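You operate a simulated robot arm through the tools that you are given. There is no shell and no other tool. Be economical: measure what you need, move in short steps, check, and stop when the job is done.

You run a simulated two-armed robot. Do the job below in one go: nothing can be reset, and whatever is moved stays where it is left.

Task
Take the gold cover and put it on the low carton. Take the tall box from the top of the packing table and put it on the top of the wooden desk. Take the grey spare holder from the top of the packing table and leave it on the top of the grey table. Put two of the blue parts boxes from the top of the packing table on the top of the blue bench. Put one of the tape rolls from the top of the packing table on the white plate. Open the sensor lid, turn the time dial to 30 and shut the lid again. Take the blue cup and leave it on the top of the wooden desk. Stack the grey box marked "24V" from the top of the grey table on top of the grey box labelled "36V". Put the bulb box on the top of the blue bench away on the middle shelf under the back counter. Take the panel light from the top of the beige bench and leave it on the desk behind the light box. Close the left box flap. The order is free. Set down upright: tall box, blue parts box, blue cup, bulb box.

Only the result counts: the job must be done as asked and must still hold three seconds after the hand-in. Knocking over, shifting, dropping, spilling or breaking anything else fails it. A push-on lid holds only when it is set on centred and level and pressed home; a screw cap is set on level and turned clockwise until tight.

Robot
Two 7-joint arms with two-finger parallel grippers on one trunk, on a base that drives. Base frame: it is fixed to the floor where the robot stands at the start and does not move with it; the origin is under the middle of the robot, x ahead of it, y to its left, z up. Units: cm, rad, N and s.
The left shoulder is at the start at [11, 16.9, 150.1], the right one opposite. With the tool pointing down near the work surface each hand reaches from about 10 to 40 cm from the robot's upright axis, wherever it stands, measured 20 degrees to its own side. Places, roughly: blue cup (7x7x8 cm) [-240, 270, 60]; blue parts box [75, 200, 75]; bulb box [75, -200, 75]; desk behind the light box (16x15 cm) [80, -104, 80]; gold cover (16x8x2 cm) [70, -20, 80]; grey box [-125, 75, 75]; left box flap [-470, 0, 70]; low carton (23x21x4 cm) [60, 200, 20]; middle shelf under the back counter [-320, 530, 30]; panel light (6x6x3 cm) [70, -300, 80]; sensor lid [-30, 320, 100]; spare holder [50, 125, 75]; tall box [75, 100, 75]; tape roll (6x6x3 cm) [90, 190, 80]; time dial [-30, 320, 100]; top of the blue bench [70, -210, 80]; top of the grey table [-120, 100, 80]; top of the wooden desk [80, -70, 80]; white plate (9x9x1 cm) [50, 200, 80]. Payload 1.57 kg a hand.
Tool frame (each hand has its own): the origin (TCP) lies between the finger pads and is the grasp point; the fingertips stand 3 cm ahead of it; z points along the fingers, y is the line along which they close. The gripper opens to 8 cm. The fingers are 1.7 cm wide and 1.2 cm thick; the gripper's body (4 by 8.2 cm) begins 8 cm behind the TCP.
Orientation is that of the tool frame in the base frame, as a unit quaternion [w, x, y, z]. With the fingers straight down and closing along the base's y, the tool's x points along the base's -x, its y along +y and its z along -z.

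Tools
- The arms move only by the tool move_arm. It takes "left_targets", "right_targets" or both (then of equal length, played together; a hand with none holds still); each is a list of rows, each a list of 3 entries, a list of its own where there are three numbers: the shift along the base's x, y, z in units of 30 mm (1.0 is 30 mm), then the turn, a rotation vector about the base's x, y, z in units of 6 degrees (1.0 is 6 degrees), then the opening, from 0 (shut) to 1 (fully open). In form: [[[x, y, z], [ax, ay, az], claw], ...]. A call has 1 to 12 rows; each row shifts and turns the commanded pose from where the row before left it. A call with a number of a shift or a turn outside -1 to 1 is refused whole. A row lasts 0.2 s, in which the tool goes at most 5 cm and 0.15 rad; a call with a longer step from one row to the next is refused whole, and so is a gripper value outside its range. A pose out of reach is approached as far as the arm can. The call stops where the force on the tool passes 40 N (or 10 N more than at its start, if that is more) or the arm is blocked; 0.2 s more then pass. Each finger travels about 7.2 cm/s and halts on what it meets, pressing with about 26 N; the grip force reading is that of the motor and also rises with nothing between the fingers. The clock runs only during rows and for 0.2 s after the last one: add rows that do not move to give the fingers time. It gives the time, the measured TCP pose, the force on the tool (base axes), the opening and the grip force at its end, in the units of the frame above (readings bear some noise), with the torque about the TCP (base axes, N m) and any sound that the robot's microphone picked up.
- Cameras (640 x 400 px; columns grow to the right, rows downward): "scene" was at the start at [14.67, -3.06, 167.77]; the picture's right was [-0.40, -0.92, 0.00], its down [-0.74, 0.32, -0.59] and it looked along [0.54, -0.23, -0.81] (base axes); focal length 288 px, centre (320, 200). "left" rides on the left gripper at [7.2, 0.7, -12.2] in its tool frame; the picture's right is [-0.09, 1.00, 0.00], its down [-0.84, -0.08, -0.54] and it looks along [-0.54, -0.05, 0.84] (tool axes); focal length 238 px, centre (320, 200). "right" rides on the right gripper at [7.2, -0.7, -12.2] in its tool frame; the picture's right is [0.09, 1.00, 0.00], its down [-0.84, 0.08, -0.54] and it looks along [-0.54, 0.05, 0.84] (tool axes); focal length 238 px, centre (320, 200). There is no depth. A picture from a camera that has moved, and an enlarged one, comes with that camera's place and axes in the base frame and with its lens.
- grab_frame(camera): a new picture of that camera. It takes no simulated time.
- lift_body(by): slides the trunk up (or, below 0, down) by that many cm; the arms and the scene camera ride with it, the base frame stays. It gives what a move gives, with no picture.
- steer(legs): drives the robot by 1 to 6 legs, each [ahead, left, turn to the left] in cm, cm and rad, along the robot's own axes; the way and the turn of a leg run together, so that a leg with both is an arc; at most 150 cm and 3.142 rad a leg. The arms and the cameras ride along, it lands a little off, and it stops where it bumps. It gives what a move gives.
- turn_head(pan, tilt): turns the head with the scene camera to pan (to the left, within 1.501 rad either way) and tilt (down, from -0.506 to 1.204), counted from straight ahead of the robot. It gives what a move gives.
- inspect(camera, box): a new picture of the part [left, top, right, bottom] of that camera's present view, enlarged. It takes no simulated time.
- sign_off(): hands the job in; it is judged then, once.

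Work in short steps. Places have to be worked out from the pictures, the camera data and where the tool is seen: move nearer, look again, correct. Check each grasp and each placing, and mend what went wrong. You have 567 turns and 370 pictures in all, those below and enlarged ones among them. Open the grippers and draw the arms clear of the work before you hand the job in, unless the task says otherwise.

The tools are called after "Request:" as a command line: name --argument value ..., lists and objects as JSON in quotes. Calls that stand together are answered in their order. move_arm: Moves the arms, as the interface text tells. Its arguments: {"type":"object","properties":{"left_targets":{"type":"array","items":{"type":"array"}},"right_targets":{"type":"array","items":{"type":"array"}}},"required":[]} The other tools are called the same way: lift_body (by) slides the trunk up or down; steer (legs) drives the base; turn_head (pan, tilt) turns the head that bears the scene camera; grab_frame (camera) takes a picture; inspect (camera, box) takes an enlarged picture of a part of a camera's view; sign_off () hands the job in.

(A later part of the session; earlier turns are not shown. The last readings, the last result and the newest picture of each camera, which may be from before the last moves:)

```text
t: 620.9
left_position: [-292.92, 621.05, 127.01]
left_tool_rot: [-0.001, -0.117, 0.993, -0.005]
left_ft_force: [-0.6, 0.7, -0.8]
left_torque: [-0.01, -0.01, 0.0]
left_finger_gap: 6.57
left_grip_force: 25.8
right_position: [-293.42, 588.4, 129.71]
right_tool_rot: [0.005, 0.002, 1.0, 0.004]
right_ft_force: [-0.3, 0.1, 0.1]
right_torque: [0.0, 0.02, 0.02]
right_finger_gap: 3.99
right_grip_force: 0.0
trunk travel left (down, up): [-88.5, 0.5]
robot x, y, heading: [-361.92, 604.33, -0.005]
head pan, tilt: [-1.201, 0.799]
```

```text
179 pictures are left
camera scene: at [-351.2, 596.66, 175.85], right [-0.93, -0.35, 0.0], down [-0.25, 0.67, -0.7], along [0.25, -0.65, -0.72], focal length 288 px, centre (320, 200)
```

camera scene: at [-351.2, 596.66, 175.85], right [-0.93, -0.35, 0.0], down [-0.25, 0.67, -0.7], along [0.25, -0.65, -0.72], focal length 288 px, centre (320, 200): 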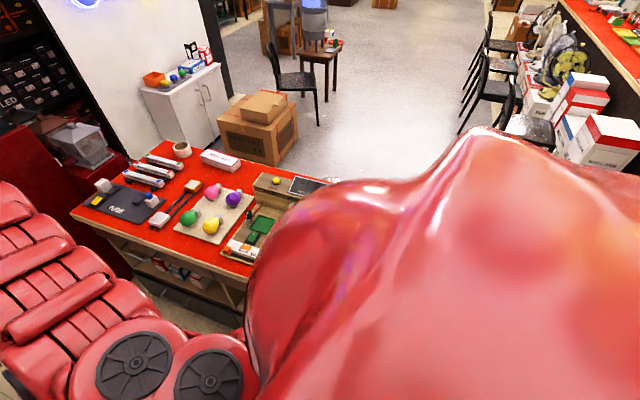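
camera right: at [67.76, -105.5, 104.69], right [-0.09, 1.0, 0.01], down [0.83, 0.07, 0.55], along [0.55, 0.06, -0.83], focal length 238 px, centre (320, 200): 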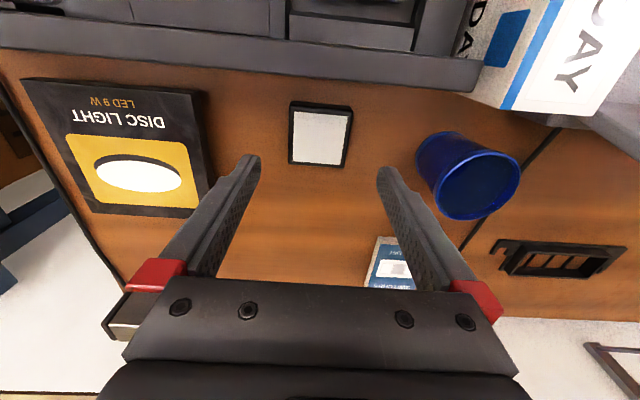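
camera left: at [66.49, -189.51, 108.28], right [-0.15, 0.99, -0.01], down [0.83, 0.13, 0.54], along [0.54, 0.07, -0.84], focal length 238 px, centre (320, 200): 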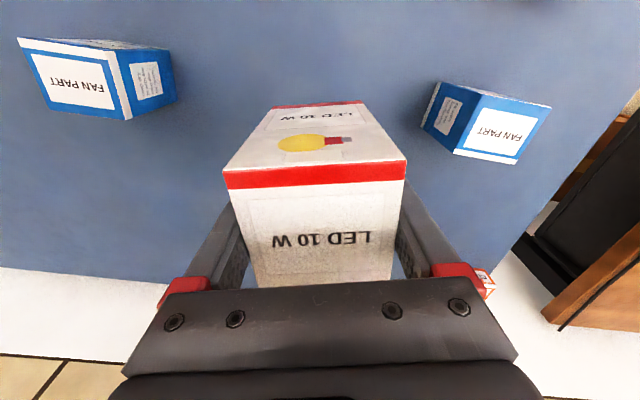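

The counter is open with shelves on this side. I'll turn to face it (south) and look down.

Request:
steer --legs '[[0, 0, -1.565]]'

Request:
turn_head --pan 0.0 --tilt 0.9

Request:
grab_frame --camera "scene"

Request:
grab_frame --camera "left"

```text
t: 625.1
left_position: [-343.75, 535.78, 127.12]
left_tool_rot: [-0.005, 0.609, 0.793, -0.003]
left_ft_force: [0.6, -0.4, -0.5]
left_torque: [-0.02, 0.02, -0.03]
left_finger_gap: 6.58
left_grip_force: 26.3
right_position: [-376.52, 535.48, 129.51]
right_tool_rot: [0.007, 0.701, 0.713, 0.001]
right_ft_force: [0.4, 0.2, -0.2]
right_torque: [0.01, 0.02, 0.05]
right_finger_gap: 4.02
right_grip_force: 0.1
trunk travel left (down, up): [-88.5, 0.5]
robot x, y, heading: [-361.95, 604.65, -1.559]
head pan, tilt: [-1.201, 0.799]
```

```text
t: 626.5
left_position: [-343.83, 535.8, 127.08]
left_tool_rot: [-0.005, 0.61, 0.793, -0.003]
left_ft_force: [0.5, 0.3, -1.0]
left_torque: [0.03, 0.0, -0.01]
left_finger_gap: 6.55
left_grip_force: 25.7
right_position: [-376.53, 535.46, 129.65]
right_tool_rot: [0.007, 0.701, 0.713, 0.0]
right_ft_force: [0.1, 0.4, 0.0]
right_torque: [-0.01, -0.01, 0.03]
right_finger_gap: 4.0
right_grip_force: 0.2
trunk travel left (down, up): [-88.5, 0.5]
robot x, y, heading: [-362.11, 604.51, -1.558]
head pan, tilt: [0.0, 0.901]
```

```text
178 pictures are left
camera scene: at [-361.87, 588.66, 175.05], right [-1.0, -0.01, 0.0], down [-0.01, 0.78, -0.62], along [0.01, -0.62, -0.78], focal length 288 px, centre (320, 200)
```

scene: 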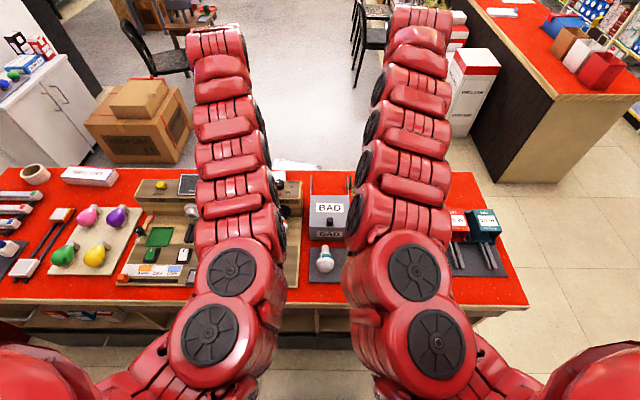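

```text
177 pictures are left
camera left: at [-344.82, 542.89, 139.23], right [0.99, 0.17, -0.01], down [0.15, -0.83, 0.54], along [0.08, -0.53, -0.84], focal length 238 px, centre (320, 200)
```

left: 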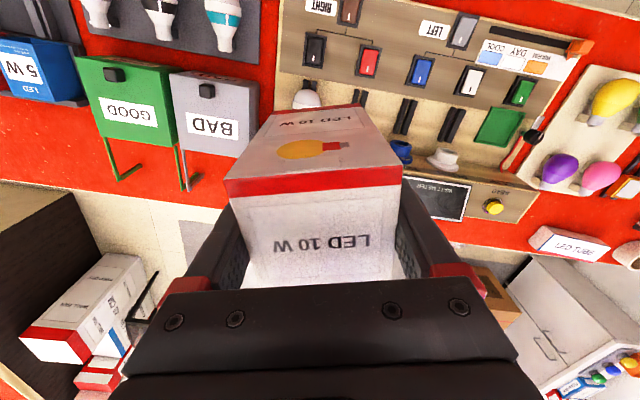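

I need to see the shelves below, so I'll turn along the aisle, lower the trunk, and look sideways under the counter.

Request:
steer --legs '[[0, 0, 1.56]]'

Request:
lift_body --by -40

Request:
lift_body --by -25

Request:
turn_head --pan -1.1 --tilt 0.6

Request:
grab_frame --camera "scene"

```text
t: 630.7
left_position: [-293.38, 622.72, 127.21]
left_tool_rot: [-0.001, -0.13, 0.992, -0.006]
left_ft_force: [0.5, -0.2, -0.7]
left_torque: [0.02, 0.02, -0.02]
left_finger_gap: 6.54
left_grip_force: 25.7
right_position: [-293.05, 589.84, 129.48]
right_tool_rot: [0.006, -0.009, 1.0, 0.004]
right_ft_force: [-0.7, 0.7, -0.2]
right_torque: [0.0, 0.01, -0.02]
right_finger_gap: 3.99
right_grip_force: 0.0
trunk travel left (down, up): [-88.5, 0.5]
robot x, y, heading: [-361.66, 604.34, 0.016]
head pan, tilt: [0.0, 0.901]
```

```text
t: 634.6
left_position: [-293.47, 622.77, 86.99]
left_tool_rot: [-0.002, -0.129, 0.992, -0.005]
left_ft_force: [-0.3, 0.6, -0.2]
left_torque: [0.01, -0.04, -0.01]
left_finger_gap: 6.56
left_grip_force: 26.1
right_position: [-292.97, 589.93, 89.64]
right_tool_rot: [0.005, -0.009, 1.0, 0.005]
right_ft_force: [-0.6, 0.2, -0.5]
right_torque: [-0.01, 0.0, 0.0]
right_finger_gap: 4.01
right_grip_force: 0.1
trunk travel left (down, up): [-48.5, 40.5]
robot x, y, heading: [-361.86, 604.4, 0.016]
head pan, tilt: [0.0, 0.901]
```

```text
t: 637.1
left_position: [-293.51, 622.58, 62.07]
left_tool_rot: [-0.001, -0.13, 0.992, -0.005]
left_ft_force: [0.9, 0.4, 0.0]
left_torque: [0.01, 0.01, -0.02]
left_finger_gap: 6.57
left_grip_force: 25.8
right_position: [-292.95, 589.92, 64.61]
right_tool_rot: [0.006, -0.008, 1.0, 0.005]
right_ft_force: [-0.3, 0.5, -0.5]
right_torque: [-0.03, 0.0, -0.02]
right_finger_gap: 4.03
right_grip_force: 0.1
trunk travel left (down, up): [-23.5, 65.5]
robot x, y, heading: [-362.06, 604.35, 0.014]
head pan, tilt: [0.0, 0.901]
```

```text
t: 638.5
left_position: [-293.51, 622.59, 62.15]
left_tool_rot: [-0.002, -0.129, 0.992, -0.005]
left_ft_force: [1.6, -0.3, -0.3]
left_torque: [0.0, 0.0, 0.02]
left_finger_gap: 6.57
left_grip_force: 25.9
right_position: [-292.9, 589.7, 64.62]
right_tool_rot: [0.005, -0.009, 1.0, 0.006]
right_ft_force: [-0.1, 0.7, 0.1]
right_torque: [0.01, 0.05, -0.01]
right_finger_gap: 4.0
right_grip_force: 0.1
trunk travel left (down, up): [-23.5, 65.5]
robot x, y, heading: [-362.08, 604.48, 0.019]
head pan, tilt: [-1.1, 0.6]
```

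```text
176 pictures are left
camera scene: at [-349.93, 596.58, 112.53], right [-0.88, -0.47, 0.0], down [-0.27, 0.5, -0.82], along [0.39, -0.73, -0.57], focal length 288 px, centre (320, 200)
```

scene: 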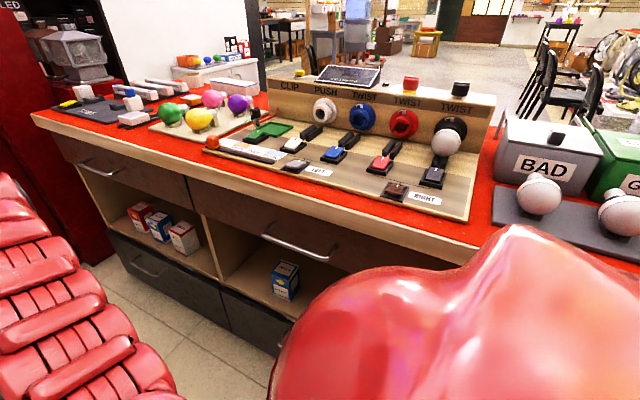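

I can see the open middle shelf: floor z≈34, opening up to ≈60, the cell running x≈−290 to −350, with one blue box at x≈−312. A tool-down hand won't fit, so I'll set the box on the aisle floor, regrasp it with the hand pitched 45°, and then insert. First lower fully and square the yaw.

Request:
lift_body --by -22

Request:
move_arm --left_targets '[[[-0.2, 0, -0.6], [0, 0, -0.9], 0], [[-0.2, 0, -0.8], [0, 0, -0.9], 0], [[-0.3, 0, -0.9], [0, 0, -0.7], 0], [[-0.3, 0, -1], [0, 0, 0], 0], [[-0.3, 0, -1], [0, 0, 0], 0], [[-0.3, 0, -1], [0, 0, 0], 0], [[-0.3, 0, -1], [0, 0, 0], 0]]'

Request:
turn_head --pan 0.2 --tilt 0.6

Request:
grab_frame --camera "scene"

```text
t: 640.8
left_position: [-293.46, 622.62, 40.04]
left_tool_rot: [-0.001, -0.13, 0.992, -0.006]
left_ft_force: [-0.1, -0.4, -1.0]
left_torque: [0.01, 0.0, 0.01]
left_finger_gap: 6.56
left_grip_force: 26.1
right_position: [-292.99, 589.94, 42.64]
right_tool_rot: [0.005, -0.009, 1.0, 0.006]
right_ft_force: [0.4, -0.3, 0.7]
right_torque: [0.02, 0.02, 0.01]
right_finger_gap: 4.0
right_grip_force: 0.0
trunk travel left (down, up): [-1.5, 87.5]
robot x, y, heading: [-362.15, 604.27, 0.016]
head pan, tilt: [-1.1, 0.6]
```

```text
t: 642.4
left_position: [-299.29, 622.62, 21.05]
left_tool_rot: [-0.003, 0.0, 1.0, -0.005]
left_ft_force: [-0.4, 0.3, -1.0]
left_torque: [0.03, 0.0, 0.01]
left_finger_gap: 6.57
left_grip_force: 26.4
right_position: [-293.1, 590.02, 42.62]
right_tool_rot: [0.006, -0.009, 1.0, 0.006]
right_ft_force: [-0.2, 0.9, -0.6]
right_torque: [0.0, -0.01, -0.01]
right_finger_gap: 4.03
right_grip_force: 0.2
trunk travel left (down, up): [-1.5, 87.5]
robot x, y, heading: [-362.33, 604.07, 0.015]
head pan, tilt: [-1.1, 0.6]
```

```text
t: 643.9
left_position: [-299.08, 622.62, 21.1]
left_tool_rot: [-0.002, 0.0, 1.0, -0.006]
left_ft_force: [0.9, -0.4, -1.0]
left_torque: [0.02, -0.07, 0.0]
left_finger_gap: 6.54
left_grip_force: 26.5
right_position: [-293.06, 589.93, 42.72]
right_tool_rot: [0.005, -0.009, 1.0, 0.005]
right_ft_force: [0.9, 0.1, -0.1]
right_torque: [0.02, 0.01, 0.02]
right_finger_gap: 4.0
right_grip_force: 0.0
trunk travel left (down, up): [-1.5, 87.5]
robot x, y, heading: [-361.53, 604.4, 0.013]
head pan, tilt: [0.201, 0.6]
```

```text
175 pictures are left
camera scene: at [-345.45, 606.28, 90.53], right [0.21, -0.98, 0.0], down [-0.55, -0.12, -0.82], along [0.81, 0.18, -0.57], focal length 288 px, centre (320, 200)
```

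scene: 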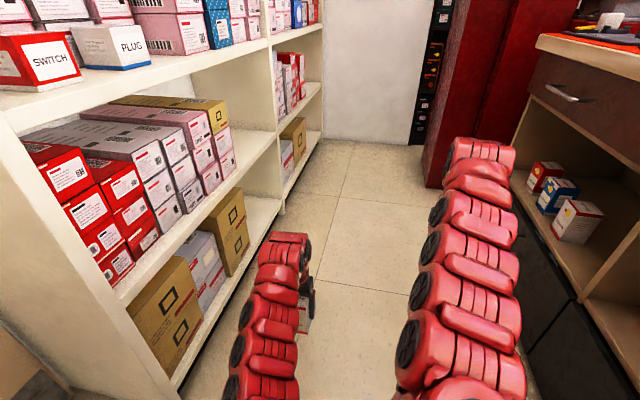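

Room enough. I'll continue down toward the floor, retracting slightly.

Request:
move_arm --left_targets '[[[-0.4, -0.3, -0.9], [0, 0, 0], 0], [[-0.4, -0.3, -0.9], [0, 0, 0], 0], [[-0.4, -0.3, -0.9], [0, 0, 0], 0], [[-0.3, -0.3, -0.9], [0, 0, 0], 0], [[-0.2, 0, -0.5], [0, 0, 0], 0]]'

```text
t: 645.1
left_position: [-304.2, 619.13, 8.77]
left_tool_rot: [-0.002, 0.001, 1.0, -0.005]
left_ft_force: [-0.4, -0.1, -0.1]
left_torque: [-0.01, 0.02, -0.03]
left_finger_gap: 6.56
left_grip_force: 26.1
right_position: [-293.01, 589.91, 42.63]
right_tool_rot: [0.005, -0.009, 1.0, 0.005]
right_ft_force: [0.2, -0.1, 0.0]
right_torque: [0.0, 0.01, 0.03]
right_finger_gap: 3.98
right_grip_force: 0.1
trunk travel left (down, up): [-1.5, 87.5]
robot x, y, heading: [-361.79, 604.23, 0.015]
head pan, tilt: [0.201, 0.6]
```

Bottom of the box is ≈2 cm above the floor; lowering in small steps.

Request:
move_arm --left_targets '[[[-0.05, 0, -0.3], [0, 0, 0], 0], [[0, 0, -0.2], [0, 0, 0], 0], [[0, 0, -0.15], [0, 0, 0], 0], [[0, 0, -0.12], [0, 0, 0], 0]]'

```text
t: 646.1
left_position: [-304.27, 619.11, 6.47]
left_tool_rot: [-0.002, 0.001, 1.0, -0.005]
left_ft_force: [0.6, -0.6, -0.7]
left_torque: [-0.01, -0.02, -0.01]
left_finger_gap: 6.58
left_grip_force: 26.0
right_position: [-292.99, 589.89, 42.68]
right_tool_rot: [0.005, -0.008, 1.0, 0.005]
right_ft_force: [-0.6, -0.3, 0.8]
right_torque: [0.01, 0.01, -0.03]
right_finger_gap: 4.0
right_grip_force: 0.1
trunk travel left (down, up): [-1.5, 87.5]
robot x, y, heading: [-362.01, 604.42, 0.013]
head pan, tilt: [0.201, 0.6]
```

Not touching yet; a few more small steps.

Request:
move_arm --left_targets '[[[0, 0, -0.15], [0, 0, 0], 0], [[0, 0, -0.12], [0, 0, 0], 0], [[0, 0, -0.1], [0, 0, 0], 0]]'

Request:
grab_frame --camera "left"

```text
t: 646.9
left_position: [-304.21, 619.14, 5.69]
left_tool_rot: [0.002, 0.001, 1.0, -0.004]
left_ft_force: [1.6, 1.5, 30.2]
left_torque: [1.13, -0.12, -0.07]
left_finger_gap: 6.57
left_grip_force: 26.0
right_position: [-293.2, 589.85, 42.77]
right_tool_rot: [0.007, -0.009, 1.0, 0.005]
right_ft_force: [-0.2, -0.3, -0.3]
right_torque: [0.03, 0.03, -0.02]
right_finger_gap: 4.0
right_grip_force: 0.0
trunk travel left (down, up): [-1.5, 87.5]
robot x, y, heading: [-361.92, 604.06, 0.014]
head pan, tilt: [0.201, 0.6]
```

```text
174 pictures are left
camera left: at [-311.43, 619.93, 17.82], right [0.09, 1.0, -0.01], down [0.84, -0.07, 0.55], along [0.54, -0.06, -0.84], focal length 238 px, centre (320, 200)
```

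left: 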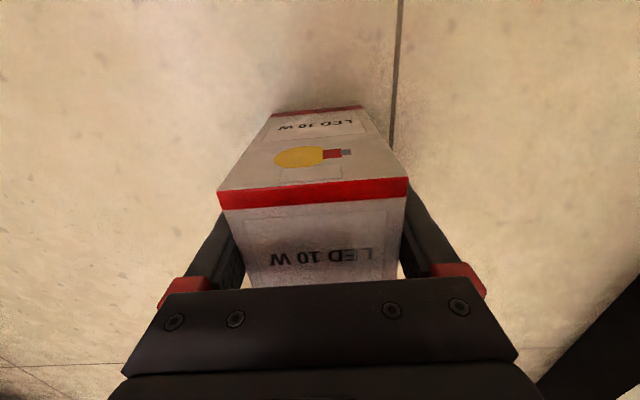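

The box is on the floor (30 N). I'll ease, open, and rise clear.

Request:
move_arm --left_targets '[[[0, 0, 0.08], [0, 0, 0], 0], [[0, 0, 0], [0, 0, 0], 0.95], [[0, 0, 0], [0, 0, 0], 1], [[0, 0, 0], [0, 0, 0], 1], [[0, 0, 0.5], [0, 0, 0], 1], [[0, 0, 0.8], [0, 0, 0], 1], [[0, 0, 0.9], [0, 0, 0], 1], [[0, 0, 0.9], [0, 0, 0], 1], [[0, 0, 0.9], [0, 0, 0], 1]]'

Request:
grab_frame --camera "left"

```text
t: 648.9
left_position: [-304.49, 619.08, 17.72]
left_tool_rot: [-0.001, 0.0, 1.0, -0.006]
left_ft_force: [0.1, -0.4, 0.1]
left_torque: [0.02, 0.0, 0.0]
left_finger_gap: 8.04
left_grip_force: 0.0
right_position: [-293.05, 589.88, 42.56]
right_tool_rot: [0.005, -0.009, 1.0, 0.005]
right_ft_force: [0.1, 0.1, -0.7]
right_torque: [0.02, 0.01, 0.0]
right_finger_gap: 4.0
right_grip_force: 0.1
trunk travel left (down, up): [-1.5, 87.5]
robot x, y, heading: [-362.0, 604.5, 0.017]
head pan, tilt: [0.201, 0.6]
```

```text
173 pictures are left
camera left: at [-311.56, 619.92, 29.87], right [0.09, 1.0, -0.01], down [0.84, -0.07, 0.54], along [0.54, -0.06, -0.84], focal length 238 px, centre (320, 200)
```

left: 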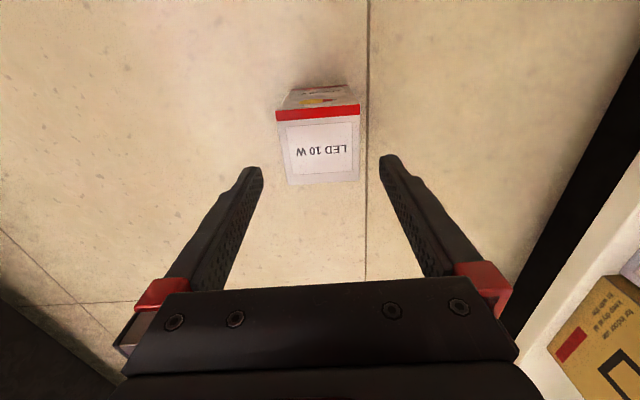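

The box stands at [-304,619]. I'll back the robot 5 cm and pitch the left hand 45° forward above it.

Request:
steer --legs '[[-6, 0, 0]]'

Request:
move_arm --left_targets '[[[0.25, 0, 0.1], [0, -0.94, 0], 1], [[0.25, 0, 0.1], [0, -0.94, 0], 1], [[0.25, 0, 0.1], [0, -0.94, 0], 1], [[0.25, 0, 0], [0, -0.94, 0], 1], [[0.25, 0, 0], [0, -0.94, 0], 1], [[0.25, 0, 0], [0, -0.94, 0], 1], [[0.25, 0, 0], [0, -0.94, 0], 1], [[0.2, 0, 0], [0, -0.94, 0], 1]]'

Request:
grab_frame --camera "left"

Request:
grab_frame --camera "scene"

```text
t: 649.8
left_position: [-310.26, 619.07, 17.59]
left_tool_rot: [-0.001, 0.001, 1.0, -0.005]
left_ft_force: [-0.4, 0.3, -0.2]
left_torque: [-0.01, -0.04, 0.0]
left_finger_gap: 7.99
left_grip_force: 0.1
right_position: [-298.98, 589.79, 42.69]
right_tool_rot: [0.005, -0.009, 1.0, 0.004]
right_ft_force: [0.2, -0.1, 0.6]
right_torque: [-0.02, -0.01, -0.04]
right_finger_gap: 3.99
right_grip_force: 0.0
trunk travel left (down, up): [-1.5, 87.5]
robot x, y, heading: [-368.03, 604.16, 0.013]
head pan, tilt: [0.201, 0.6]
```

```text
t: 651.6
left_position: [-304.48, 619.14, 18.71]
left_tool_rot: [0.384, 0.003, 0.923, -0.005]
left_ft_force: [-0.1, 0.9, 0.2]
left_torque: [-0.01, -0.01, 0.01]
left_finger_gap: 7.99
left_grip_force: 0.1
right_position: [-299.01, 589.86, 42.55]
right_tool_rot: [0.005, -0.009, 1.0, 0.005]
right_ft_force: [-0.2, -0.4, 0.0]
right_torque: [0.01, -0.02, 0.04]
right_finger_gap: 3.98
right_grip_force: 0.1
trunk travel left (down, up): [-1.5, 87.5]
robot x, y, heading: [-368.03, 604.3, 0.018]
head pan, tilt: [0.201, 0.6]
```

```text
172 pictures are left
camera left: at [-318.19, 619.87, 22.08], right [0.07, 1.0, 0.06], down [0.21, -0.07, 0.98], along [0.98, -0.06, -0.21], focal length 238 px, centre (320, 200)
```

left: 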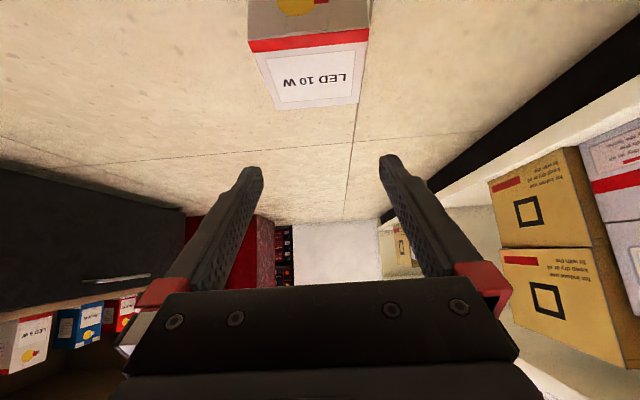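

```text
171 pictures are left
camera scene: at [-351.39, 606.2, 90.53], right [0.22, -0.98, 0.0], down [-0.55, -0.12, -0.82], along [0.81, 0.18, -0.57], focal length 288 px, centre (320, 200)
```

scene: 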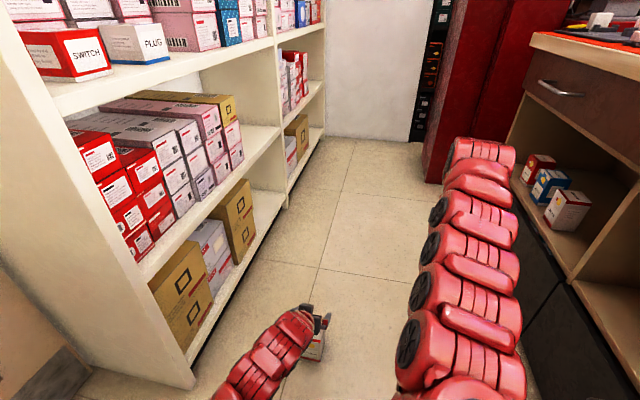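

Pitched 45°, centred on the box. I'll descend straight down around it.

Request:
move_arm --left_targets '[[[0.1, 0, -0.7], [0, 0, 0], 1], [[0, 0, -0.8], [0, 0, 0], 1], [[0, 0, -0.8], [0, 0, 0], 1], [[0, 0, -0.8], [0, 0, 0], 1], [[0, 0, -0.8], [0, 0, 0], 1]]'

Request:
grab_frame --camera "left"

```text
t: 653.0
left_position: [-300.69, 624.54, 14.52]
left_tool_rot: [0.431, 0.026, 0.899, 0.074]
left_ft_force: [0.5, -0.2, 0.0]
left_torque: [0.01, -0.01, 0.0]
left_finger_gap: 8.01
left_grip_force: 0.1
right_position: [-299.6, 589.21, 44.85]
right_tool_rot: [0.015, -0.009, 1.0, 0.013]
right_ft_force: [-0.6, 1.4, 0.0]
right_torque: [-0.01, 0.02, -0.02]
right_finger_gap: 4.02
right_grip_force: 0.2
trunk travel left (down, up): [-1.5, 87.5]
robot x, y, heading: [-367.8, 604.26, 0.017]
head pan, tilt: [0.201, 0.6]
stopped in row 5 (left hand): the arm was blocked; the commanded pose is now the measured one
```

```text
170 pictures are left
camera left: at [-314.79, 624.64, 16.43], right [0.04, 0.97, 0.23], down [0.11, -0.23, 0.97], along [0.99, -0.02, -0.11], focal length 238 px, centre (320, 200)
```

left: 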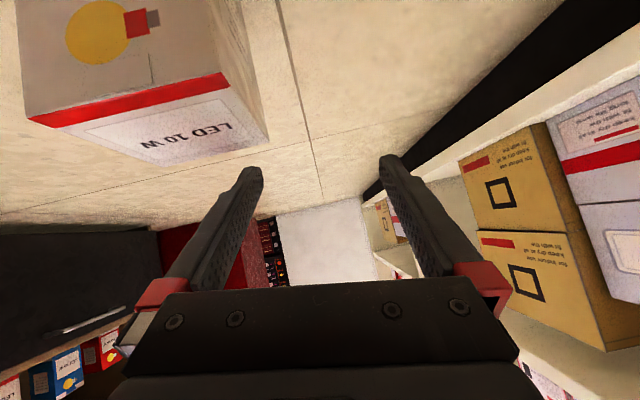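

The arm got blocked on the way down (probably against the robot's own base). I'll back out upward, restore the vertical hand, re-pick the box from above, and use the counter's free end as the regrasp spot instead.

Request:
move_arm --left_targets '[[[0, 0, 0.8], [0, 0, 0], 1], [[-0.3, -0.5, 0.8], [-0.5, 0.3, 0], 1], [[-0.4, -0.6, 0.5], [-0.55, 0.4, -0.1], 1], [[-0.4, -0.7, 0.3], [-0.55, 0.3, 0], 1]]'

Request:
grab_frame --camera "left"

```text
t: 654.2
left_position: [-303.76, 621.21, 21.27]
left_tool_rot: [0.39, 0.0, 0.921, 0.016]
left_ft_force: [0.1, 1.0, -0.8]
left_torque: [-0.02, 0.01, -0.05]
left_finger_gap: 7.99
left_grip_force: 0.1
right_position: [-299.42, 589.78, 44.3]
right_tool_rot: [0.012, -0.008, 1.0, 0.006]
right_ft_force: [0.1, 0.0, -1.5]
right_torque: [0.01, 0.02, 0.01]
right_finger_gap: 4.03
right_grip_force: 0.0
trunk travel left (down, up): [-1.5, 87.5]
robot x, y, heading: [-368.22, 604.45, 0.021]
head pan, tilt: [0.201, 0.6]
stopped in row 4 (left hand): the arm was blocked; the commanded pose is now the measured one
```

```text
169 pictures are left
camera left: at [-317.5, 621.54, 24.64], right [0.05, 0.99, 0.1], down [0.19, -0.1, 0.98], along [0.98, -0.03, -0.2], focal length 238 px, centre (320, 200)
```

left: 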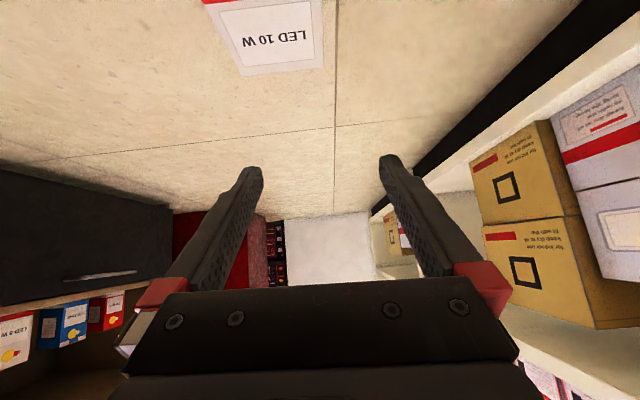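

Still touching something; I'll raise straight up and slightly forward.

Request:
move_arm --left_targets '[[[0.3, 0, 0.8], [0, 0.3, 0], 1], [[0.3, 0, 0.8], [0, 0.5, 0], 1], [[0.3, 0, 0.8], [0, 0.8, 0], 1], [[0.2, 0, 0.8], [0, 0.9, 0], 1]]'

Request:
turn_head --pan 0.5 --tilt 1.1

Request:
grab_frame --camera "scene"

```text
t: 655.2
left_position: [-300.37, 621.33, 29.29]
left_tool_rot: [0.258, 0.0, 0.966, 0.015]
left_ft_force: [-0.7, -0.1, -0.3]
left_torque: [-0.02, -0.02, -0.02]
left_finger_gap: 7.99
left_grip_force: 0.1
right_position: [-298.99, 589.98, 42.7]
right_tool_rot: [0.005, -0.01, 1.0, 0.004]
right_ft_force: [-0.4, -0.3, 0.2]
right_torque: [-0.04, 0.01, 0.02]
right_finger_gap: 3.99
right_grip_force: 0.0
trunk travel left (down, up): [-1.5, 87.5]
robot x, y, heading: [-368.17, 604.67, 0.017]
head pan, tilt: [0.201, 0.6]
```

```text
t: 656.2
left_position: [-300.4, 621.12, 29.16]
left_tool_rot: [0.259, 0.002, 0.966, 0.014]
left_ft_force: [0.0, 0.4, -0.7]
left_torque: [-0.01, -0.01, 0.0]
left_finger_gap: 8.0
left_grip_force: 0.0
right_position: [-298.92, 589.9, 42.59]
right_tool_rot: [0.005, -0.009, 1.0, 0.005]
right_ft_force: [0.1, 0.0, -1.2]
right_torque: [-0.03, 0.03, -0.01]
right_finger_gap: 3.99
right_grip_force: 0.1
trunk travel left (down, up): [-1.5, 87.5]
robot x, y, heading: [-368.05, 604.16, 0.014]
head pan, tilt: [0.499, 1.1]
```

```text
168 pictures are left
camera scene: at [-354.52, 607.41, 86.67], right [0.49, -0.87, 0.0], down [-0.78, -0.44, -0.45], along [0.4, 0.22, -0.89], focal length 288 px, centre (320, 200)
```

scene: 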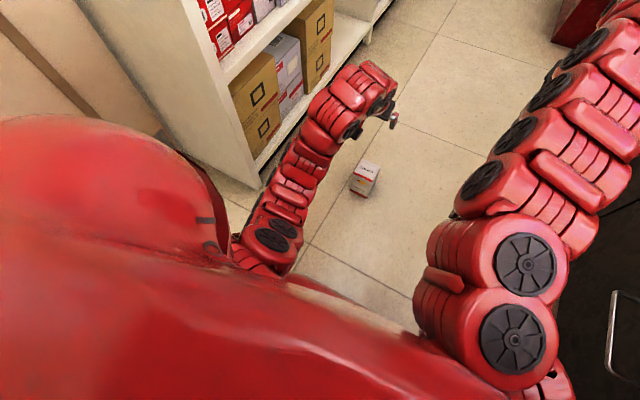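

Recovered; the elbow had met the wall shelf's base. I'll re-pick the box vertically, move it ≈18 cm toward the aisle centre, and then regrasp with a smaller 30° pitch, which is enough for the shelf.

Request:
move_arm --left_targets '[[[-0.1, -0.1, 0], [0, 1, 0], 1], [[-0.2, -0.2, 0], [0, 1, 0], 1], [[-0.3, -0.2, -0.3], [0, 1, 0], 1], [[-0.3, -0.2, -0.5], [0, 1, 0], 1], [[-0.3, 0, -0.7], [0, 1, 0], 1], [[0, 0, -0.8], [0, 0, 0], 1], [[0, 0, -0.7], [0, 0, 0], 1]]'

Request:
grab_frame --camera "left"

```text
t: 657.8
left_position: [-303.99, 619.13, 20.21]
left_tool_rot: [-0.001, 0.006, 1.0, 0.014]
left_ft_force: [1.1, 0.0, -0.7]
left_torque: [-0.02, -0.02, -0.03]
left_finger_gap: 8.0
left_grip_force: 0.1
right_position: [-298.89, 589.8, 42.53]
right_tool_rot: [0.005, -0.009, 1.0, 0.006]
right_ft_force: [0.3, -0.5, 0.3]
right_torque: [-0.01, -0.01, 0.03]
right_finger_gap: 3.99
right_grip_force: 0.2
trunk travel left (down, up): [-1.5, 87.5]
robot x, y, heading: [-368.09, 603.92, 0.012]
head pan, tilt: [0.499, 1.1]
```

```text
167 pictures are left
camera left: at [-311.17, 619.46, 32.27], right [0.1, 0.99, 0.03], down [0.84, -0.1, 0.54], along [0.54, -0.03, -0.84], focal length 238 px, centre (320, 200)
```

left: 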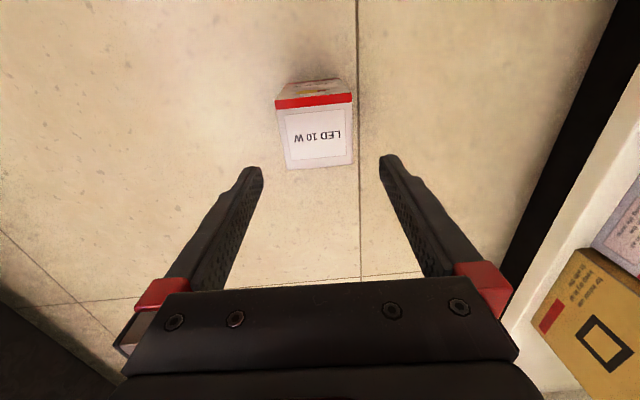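

The box is undisturbed. I'll move the robot 5 cm forward again for reach, re-level, and descend onto it vertically.

Request:
steer --legs '[[5.5, 0, 0]]'

Request:
move_arm --left_targets '[[[-0.6, 0, 0], [-0.27, 0, 0], 1], [[-0.6, 0, 0], [0, 0, 0], 1], [[-0.65, 0, -0.3], [0, 0, 0], 1]]'

Request:
grab_frame --camera "left"

```text
t: 658.7
left_position: [-298.41, 619.07, 20.27]
left_tool_rot: [0.001, 0.005, 1.0, 0.013]
left_ft_force: [1.1, -0.5, 0.2]
left_torque: [0.0, 0.02, 0.0]
left_finger_gap: 7.99
left_grip_force: 0.1
right_position: [-293.54, 589.99, 42.69]
right_tool_rot: [0.006, -0.01, 1.0, 0.005]
right_ft_force: [-0.1, 0.0, 1.2]
right_torque: [0.01, 0.01, 0.01]
right_finger_gap: 4.02
right_grip_force: 0.0
trunk travel left (down, up): [-1.5, 87.5]
robot x, y, heading: [-362.49, 604.6, 0.016]
head pan, tilt: [0.499, 1.1]
```

```text
t: 659.5
left_position: [-304.1, 619.19, 19.33]
left_tool_rot: [0.0, 0.005, 1.0, 0.0]
left_ft_force: [0.0, -0.4, 0.0]
left_torque: [0.01, 0.04, -0.02]
left_finger_gap: 7.98
left_grip_force: 0.1
right_position: [-293.38, 589.9, 42.67]
right_tool_rot: [0.005, -0.009, 1.0, 0.005]
right_ft_force: [0.1, 0.3, -0.3]
right_torque: [-0.02, 0.01, 0.0]
right_finger_gap: 3.98
right_grip_force: 0.1
trunk travel left (down, up): [-1.5, 87.5]
robot x, y, heading: [-362.25, 604.89, 0.019]
head pan, tilt: [0.499, 1.1]
```

```text
166 pictures are left
camera left: at [-311.24, 619.89, 31.37], right [0.1, 0.99, 0.0], down [0.84, -0.09, 0.54], along [0.54, -0.06, -0.84], focal length 238 px, centre (320, 200)
```

left: 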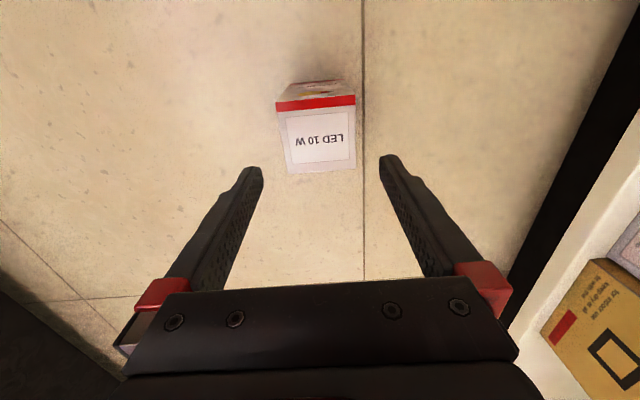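

Aligned. Descend, grip, lift 4 cm, and carry it 18 cm toward −y.

Request:
move_arm --left_targets '[[[0, 0, -0.9], [0, 0, 0], 1], [[0, 0, -0.9], [0, 0, 0], 1], [[0, 0, -0.9], [0, 0, 0], 1], [[0, 0, -0.9], [0, 0, 0], 1], [[0, 0, -0.5], [0, 0, 0], 1], [[0, 0, 0], [0, 0, 0], 0.5], [[0, 0, 0], [0, 0, 0], 0], [[0, 0, 0], [0, 0, 0], 0], [[0, 0, 0], [0, 0, 0], 0]]'

Request:
move_arm --left_targets '[[[0, 0, 0.6], [0, 0, 0], 0], [[0, 0, 0.8], [0, 0, 0], 0], [[0.1, -0.8, 0], [0, 0, 0], 0], [[0.1, -0.8, 0], [0, 0, 0], 0], [[0.1, -0.8, 0], [0, 0, 0], 0], [[0.1, -0.8, 0], [0, 0, 0], 0], [[0, -0.8, 0], [0, 0, 0], 0], [[0, -0.8, 0], [0, 0, 0], 0], [[0, -0.8, 0], [0, 0, 0], 0]]'

```text
t: 661.5
left_position: [-304.02, 619.12, 6.89]
left_tool_rot: [0.0, 0.004, 1.0, 0.0]
left_ft_force: [-0.3, -0.2, -0.3]
left_torque: [0.0, 0.02, 0.02]
left_finger_gap: 6.57
left_grip_force: 26.5
right_position: [-293.35, 589.93, 42.57]
right_tool_rot: [0.006, -0.008, 1.0, 0.006]
right_ft_force: [-1.4, 0.1, 0.3]
right_torque: [0.02, -0.03, 0.01]
right_finger_gap: 3.99
right_grip_force: 0.0
trunk travel left (down, up): [-1.5, 87.5]
robot x, y, heading: [-362.3, 604.23, 0.016]
head pan, tilt: [0.499, 1.1]
```

```text
t: 663.5
left_position: [-302.86, 602.45, 11.11]
left_tool_rot: [0.0, 0.004, 1.0, 0.0]
left_ft_force: [-0.5, -1.3, -0.1]
left_torque: [-0.01, 0.01, 0.03]
left_finger_gap: 6.56
left_grip_force: 26.1
right_position: [-293.43, 590.01, 42.69]
right_tool_rot: [0.006, -0.009, 1.0, 0.005]
right_ft_force: [0.2, -0.5, -0.4]
right_torque: [-0.01, 0.03, 0.03]
right_finger_gap: 3.98
right_grip_force: 0.0
trunk travel left (down, up): [-1.5, 87.5]
robot x, y, heading: [-362.49, 604.17, 0.015]
head pan, tilt: [0.499, 1.1]
```

Lower to the floor and release.

Request:
move_arm --left_targets '[[[0, 0, -0.7], [0, 0, 0], 0], [[0, 0, -0.4], [0, 0, 0], 0], [[0, 0, -0.2], [0, 0, 0], 0], [[0, 0, -0.12], [0, 0, 0], 0]]'

```text
t: 664.5
left_position: [-302.77, 602.46, 6.81]
left_tool_rot: [-0.001, 0.005, 1.0, 0.001]
left_ft_force: [-1.7, 1.3, 1.8]
left_torque: [0.02, 0.04, 0.0]
left_finger_gap: 6.56
left_grip_force: 26.1
right_position: [-293.39, 589.88, 42.59]
right_tool_rot: [0.006, -0.01, 1.0, 0.005]
right_ft_force: [-0.4, -0.6, 0.6]
right_torque: [0.0, 0.03, 0.04]
right_finger_gap: 3.99
right_grip_force: 0.1
trunk travel left (down, up): [-1.5, 87.5]
robot x, y, heading: [-362.79, 604.55, 0.019]
head pan, tilt: [0.499, 1.1]
```

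On the floor. Release, rise, and pitch the hand 30° forward above the box.

Request:
move_arm --left_targets '[[[0, 0, 0.02], [0, 0, 0], 0.95], [[0, 0, 0], [0, 0, 0], 1], [[0, 0, 0], [0, 0, 0], 1], [[0, 0, 0.5], [0, 0, 0], 1], [[0, 0, 0.8], [0, 0, 0], 1], [[0, 0, 0.9], [0, 0, 0], 1], [[0, 0, 0.9], [0, 0, 0], 1], [[0, 0, 0.9], [0, 0, 0], 1]]'

Request:
move_arm --left_targets '[[[0, 0, 0], [0, -1, 0], 1], [[0, 0, 0], [0, -1, 0], 1], [[0, 0, 0], [0, -1, 0], 1], [[0, 0, 0], [0, -1, 0], 1], [[0, 0, 0], [0, -1, 0], 1]]'

Request:
grab_frame --camera "left"

Request:
grab_frame --camera "scene"

```text
t: 666.3
left_position: [-302.92, 602.27, 19.04]
left_tool_rot: [-0.001, 0.005, 1.0, 0.0]
left_ft_force: [0.5, 0.1, 0.6]
left_torque: [-0.02, 0.0, -0.01]
left_finger_gap: 8.02
left_grip_force: 0.0
right_position: [-293.45, 589.94, 42.54]
right_tool_rot: [0.006, -0.008, 1.0, 0.006]
right_ft_force: [-0.5, 0.1, -0.2]
right_torque: [0.01, 0.0, 0.02]
right_finger_gap: 4.02
right_grip_force: 0.0
trunk travel left (down, up): [-1.5, 87.5]
robot x, y, heading: [-362.29, 604.16, 0.012]
head pan, tilt: [0.499, 1.1]
```

```text
t: 667.7
left_position: [-297.13, 602.6, 27.21]
left_tool_rot: [0.326, -0.02, 0.945, -0.018]
left_ft_force: [-0.9, -0.7, 0.2]
left_torque: [0.02, -0.02, 0.01]
left_finger_gap: 8.0
left_grip_force: 0.1
right_position: [-293.12, 590.1, 42.35]
right_tool_rot: [0.002, -0.01, 1.0, 0.002]
right_ft_force: [0.4, 1.0, -1.1]
right_torque: [-0.02, 0.03, 0.02]
right_finger_gap: 4.02
right_grip_force: 0.1
trunk travel left (down, up): [-1.5, 87.5]
robot x, y, heading: [-362.13, 604.52, 0.02]
head pan, tilt: [0.499, 1.1]
stopped in row 5 (left hand): the arm was blocked; the commanded pose is now the measured one
```

```text
165 pictures are left
camera left: at [-310.34, 603.29, 32.25], right [0.05, 1.0, 0.01], down [0.32, -0.02, 0.95], along [0.94, -0.04, -0.33], focal length 238 px, centre (320, 200)
```

left: 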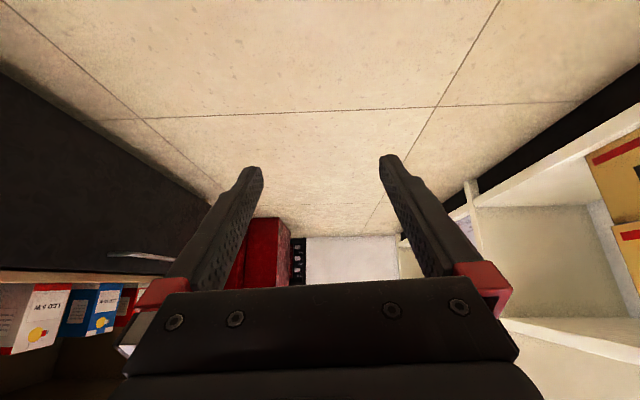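

```text
164 pictures are left
camera scene: at [-348.48, 607.86, 86.79], right [0.49, -0.87, 0.0], down [-0.78, -0.44, -0.45], along [0.39, 0.22, -0.9], focal length 288 px, centre (320, 200)
```

scene: 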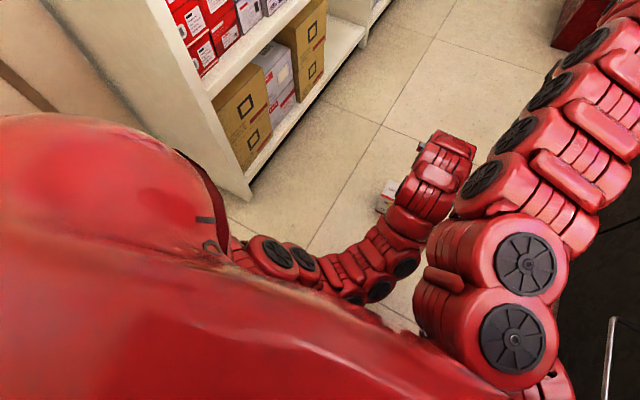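

Low postures conflict, so I'm changing the plan: keep the vertical grasp, tilt hand and box ≈29° at the shelf, set its outer bottom edge on the shelf, and let it rock upright as the fingers open (geometrically stable). First I'll raise and straighten the left hand.

Request:
move_arm --left_targets '[[[0, 0, 0.8], [0, 0.5, 0], 1], [[0, 0, 0.8], [0, 0.8, 0], 1], [[-0.2, 0, 0.3], [0, 1, 0], 1], [[-0.3, 0, 0], [0, 1, 0], 1], [[-0.3, 0, 0], [0, 1, 0], 1], [[-0.3, 0, 0], [0, 1, 0], 1], [[-0.2, 0, -0.3], [0, 1, 0], 1]]'

Request:
grab_frame --camera "left"

```text
t: 669.3
left_position: [-300.0, 601.6, 30.95]
left_tool_rot: [0.0, -0.019, 1.0, -0.012]
left_ft_force: [-0.6, 0.8, 0.1]
left_torque: [0.02, -0.03, 0.01]
left_finger_gap: 8.0
left_grip_force: 0.1
left hand out of reach, approached as far as the arm can: row 5, 6
right_position: [-293.42, 590.19, 42.76]
right_tool_rot: [0.005, -0.01, 1.0, 0.005]
right_ft_force: [0.4, 0.7, 0.1]
right_torque: [-0.01, -0.01, -0.05]
right_finger_gap: 4.02
right_grip_force: 0.1
trunk travel left (down, up): [-1.5, 87.5]
robot x, y, heading: [-362.48, 604.69, 0.019]
head pan, tilt: [0.499, 1.1]
```

```text
163 pictures are left
camera left: at [-307.24, 602.3, 43.05], right [0.05, 1.0, -0.02], down [0.84, -0.03, 0.54], along [0.54, -0.05, -0.84], focal length 238 px, centre (320, 200)
```

left: 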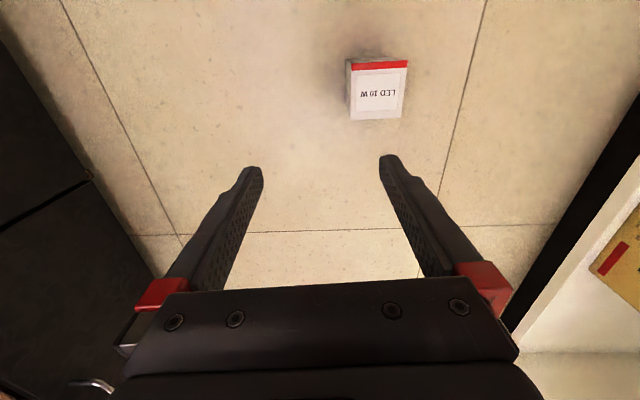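

The box got nudged to about [-302.1,608.6] but is upright. I'll move above it and look again.

Request:
move_arm --left_targets '[[[0, 0.8, 0], [0.1, 0, 0], 1], [[-0.2, 0.8, -0.5], [0.1, 0, 0], 1], [[-0.3, 0.7, -0.8], [0, 0, 0], 1], [[-0.2, 0, -0.9], [0, 0, 0], 1], [[0, 0, -0.9], [0, 0, 0], 1], [[0, 0, -0.8], [0, 0, 0], 1]]'

Request:
grab_frame --camera "left"

```text
t: 670.7
left_position: [-301.15, 607.75, 18.44]
left_tool_rot: [-0.001, -0.019, 1.0, 0.0]
left_ft_force: [-0.6, 0.2, 0.0]
left_torque: [-0.01, 0.01, 0.01]
left_finger_gap: 8.01
left_grip_force: 0.0
left hand out of reach, approached as far as the arm can: row 3
right_position: [-293.42, 590.02, 42.64]
right_tool_rot: [0.005, -0.01, 1.0, 0.006]
right_ft_force: [-0.7, 0.3, 0.4]
right_torque: [0.03, -0.02, 0.0]
right_finger_gap: 4.01
right_grip_force: 0.0
trunk travel left (down, up): [-1.5, 87.5]
robot x, y, heading: [-362.88, 604.25, 0.016]
head pan, tilt: [0.499, 1.1]
```

```text
162 pictures are left
camera left: at [-308.53, 608.22, 30.55], right [0.06, 1.0, 0.0], down [0.84, -0.05, 0.54], along [0.54, -0.03, -0.84], focal length 238 px, centre (320, 200)
```

left: 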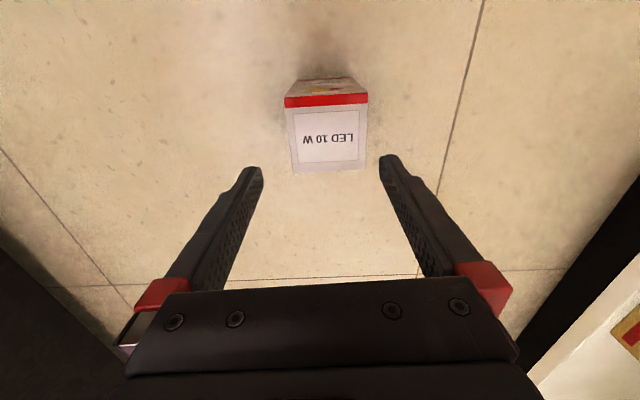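

Centre correction (−0.5,+0.8); then descend, grip, and lift.

Request:
move_arm --left_targets '[[[-0.18, 0.28, -0.4], [0, 0, 0], 1], [[0, 0, -0.8], [0, 0, 0], 1], [[0, 0, -0.9], [0, 0, 0], 1], [[0, 0, -0.9], [0, 0, 0], 1], [[0, 0, -0.9], [0, 0, 0], 1], [[0, 0, 0], [0, 0, 0], 0.5], [[0, 0, 0], [0, 0, 0], 0], [[0, 0, 0], [0, 0, 0], 0], [[0, 0, 0], [0, 0, 0], 0]]'

Request:
grab_frame --camera "left"

```text
t: 672.7
left_position: [-301.77, 608.67, 6.82]
left_tool_rot: [0.0, -0.019, 1.0, 0.0]
left_ft_force: [0.4, 0.9, 0.6]
left_torque: [0.08, -0.05, -0.04]
left_finger_gap: 6.55
left_grip_force: 26.0
right_position: [-293.44, 590.08, 42.65]
right_tool_rot: [0.005, -0.01, 1.0, 0.006]
right_ft_force: [-0.6, 0.6, 0.7]
right_torque: [0.01, -0.01, 0.0]
right_finger_gap: 4.03
right_grip_force: 0.0
trunk travel left (down, up): [-1.5, 87.5]
robot x, y, heading: [-362.54, 604.37, 0.019]
head pan, tilt: [0.499, 1.1]
```

```text
161 pictures are left
camera left: at [-309.06, 609.11, 18.9], right [0.06, 1.0, 0.0], down [0.84, -0.05, 0.54], along [0.54, -0.03, -0.84], focal length 238 px, centre (320, 200)
```

left: 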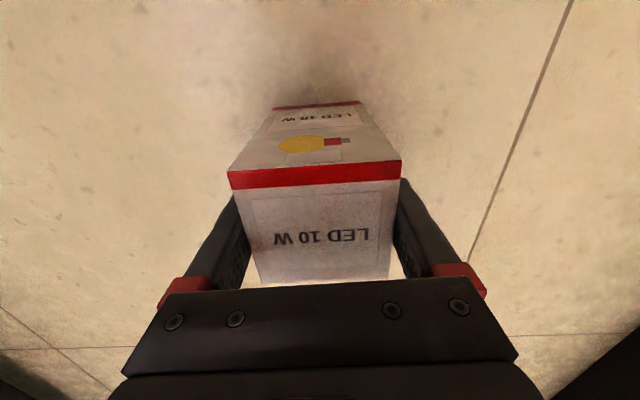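

Gripped. Raise the trunk to the top, draw the left hand in, and swing the right arm to its side (above the counter).

Request:
lift_body --by 40

Request:
lift_body --by 40

Request:
move_arm --right_targets '[[[0, -1, 0], [0, 0, -0.5], 0.5], [[-0.1, -1, 0], [0, 0, -0.5], 0.5], [[-0.2, -1, 0], [0, 0, -0.5], 0.5], [[-0.25, -1, 0], [0, 0, -0.5], 0.5], [[-0.3, -1, 0], [0, 0, -0.5], 0.5], [[-0.4, -1, 0], [0, 0, -0.5], 0.5], [[-0.45, -1, 0], [0, 0, -0.5], 0.5], [[-0.5, -1, 0], [0, 0, -0.5], 0.5], [[-0.6, -1, 0], [0, 0, -0.5], 0.5], [[-0.65, -0.95, 0], [0, 0, -0.5], 0.5], [[-0.7, -0.85, 0], [0, 0, -0.5], 0.5], [[-0.85, -0.7, 0], [0, 0, -0.5], 0.5]]' --left_targets '[[[-0.3, 0.25, 0], [0, 0, 0], 0], [[-0.3, 0.25, 0], [0, 0, 0], 0], [[-0.3, 0.25, 0], [0, 0, 0], 0], [[-0.3, 0.25, 0], [0, 0, 0], 0], [[-0.3, 0.25, 0], [0, 0, 0], 0], [[-0.3, 0.25, 0], [0, 0, 0], 0], [[-0.3, 0.25, 0], [0, 0, 0], 0], [[-0.3, 0.25, 0], [0, 0, 0], 0], [[-0.3, 0.25, 0], [0, 0, 0], 0], [[0, 0.2, 0], [0, 0, 0], 0], [[0, 0.2, 0], [0, 0, 0], 0], [[0, 0.2, 0], [0, 0, 0], 0]]'

Request:
move_arm --right_targets '[[[-1, -1, 0], [0, 0, -0.5], 0.5], [[-1, -0.95, 0], [0, 0, -0.5], 0.5], [[-1, -0.9, 0], [0, 0, -0.5], 0.5], [[-1, -0.8, 0], [0, 0, -0.5], 0.5], [[-1, -0.75, 0], [0, 0, -0.5], 0.5], [[-1, -0.7, 0], [0, 0, -0.5], 0.5], [[-1, -0.65, 0], [0, 0, -0.5], 0.5], [[-1, -0.55, 0], [0, 0, -0.5], 0.5], [[-1, -0.5, 0], [0, 0, -0.5], 0.5], [[-1, -0.45, 0], [0, 0, -0.5], 0.5], [[-1, -0.35, 0], [0, 0, -0.5], 0.5], [[-1, -0.3, 0], [0, 0, -0.5], 0.5]]'

```text
t: 676.5
left_position: [-301.76, 608.6, 46.62]
left_tool_rot: [0.0, -0.019, 1.0, -0.001]
left_ft_force: [-1.0, 0.1, -0.5]
left_torque: [0.01, 0.0, 0.03]
left_finger_gap: 6.57
left_grip_force: 26.0
right_position: [-293.36, 590.09, 82.71]
right_tool_rot: [0.005, -0.01, 1.0, 0.006]
right_ft_force: [1.1, -0.3, 0.4]
right_torque: [0.02, -0.01, -0.01]
right_finger_gap: 3.99
right_grip_force: 0.1
trunk travel left (down, up): [-41.5, 47.5]
robot x, y, heading: [-362.61, 604.67, 0.019]
head pan, tilt: [0.499, 1.1]
```

```text
t: 680.4
left_position: [-301.71, 608.6, 86.76]
left_tool_rot: [0.0, -0.018, 1.0, 0.0]
left_ft_force: [-0.9, 0.2, -0.6]
left_torque: [-0.02, -0.01, 0.0]
left_finger_gap: 6.53
left_grip_force: 26.1
right_position: [-293.32, 589.99, 122.56]
right_tool_rot: [0.005, -0.009, 1.0, 0.005]
right_ft_force: [0.0, 0.2, 0.6]
right_torque: [0.02, -0.02, -0.03]
right_finger_gap: 4.0
right_grip_force: 0.0
trunk travel left (down, up): [-81.5, 7.5]
robot x, y, heading: [-362.01, 604.37, 0.023]
head pan, tilt: [0.499, 1.1]
```

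```text
t: 683.0
left_position: [-309.98, 617.06, 86.69]
left_tool_rot: [0.001, -0.019, 1.0, -0.001]
left_ft_force: [-0.3, -0.3, -1.2]
left_torque: [-0.02, 0.03, -0.02]
left_finger_gap: 6.56
left_grip_force: 25.9
right_position: [-308.53, 555.47, 122.58]
right_tool_rot: [0.007, 0.301, 0.954, 0.003]
right_ft_force: [0.2, -0.6, 0.2]
right_torque: [0.0, 0.0, 0.01]
right_finger_gap: 4.01
right_grip_force: 0.0
trunk travel left (down, up): [-81.5, 7.5]
robot x, y, heading: [-362.33, 604.5, 0.017]
head pan, tilt: [0.499, 1.1]
```

```text
t: 685.6
left_position: [-310.04, 617.26, 86.78]
left_tool_rot: [0.001, -0.019, 1.0, 0.0]
left_ft_force: [0.3, 0.2, -1.2]
left_torque: [-0.01, -0.02, 0.0]
left_finger_gap: 6.55
left_grip_force: 26.3
right_position: [-344.46, 531.79, 122.5]
right_tool_rot: [0.008, 0.581, 0.814, 0.001]
right_ft_force: [-0.1, -1.2, -0.3]
right_torque: [-0.02, -0.01, 0.0]
right_finger_gap: 4.0
right_grip_force: 0.1
trunk travel left (down, up): [-81.5, 7.5]
robot x, y, heading: [-362.39, 604.46, 0.017]
head pan, tilt: [0.499, 1.1]
```

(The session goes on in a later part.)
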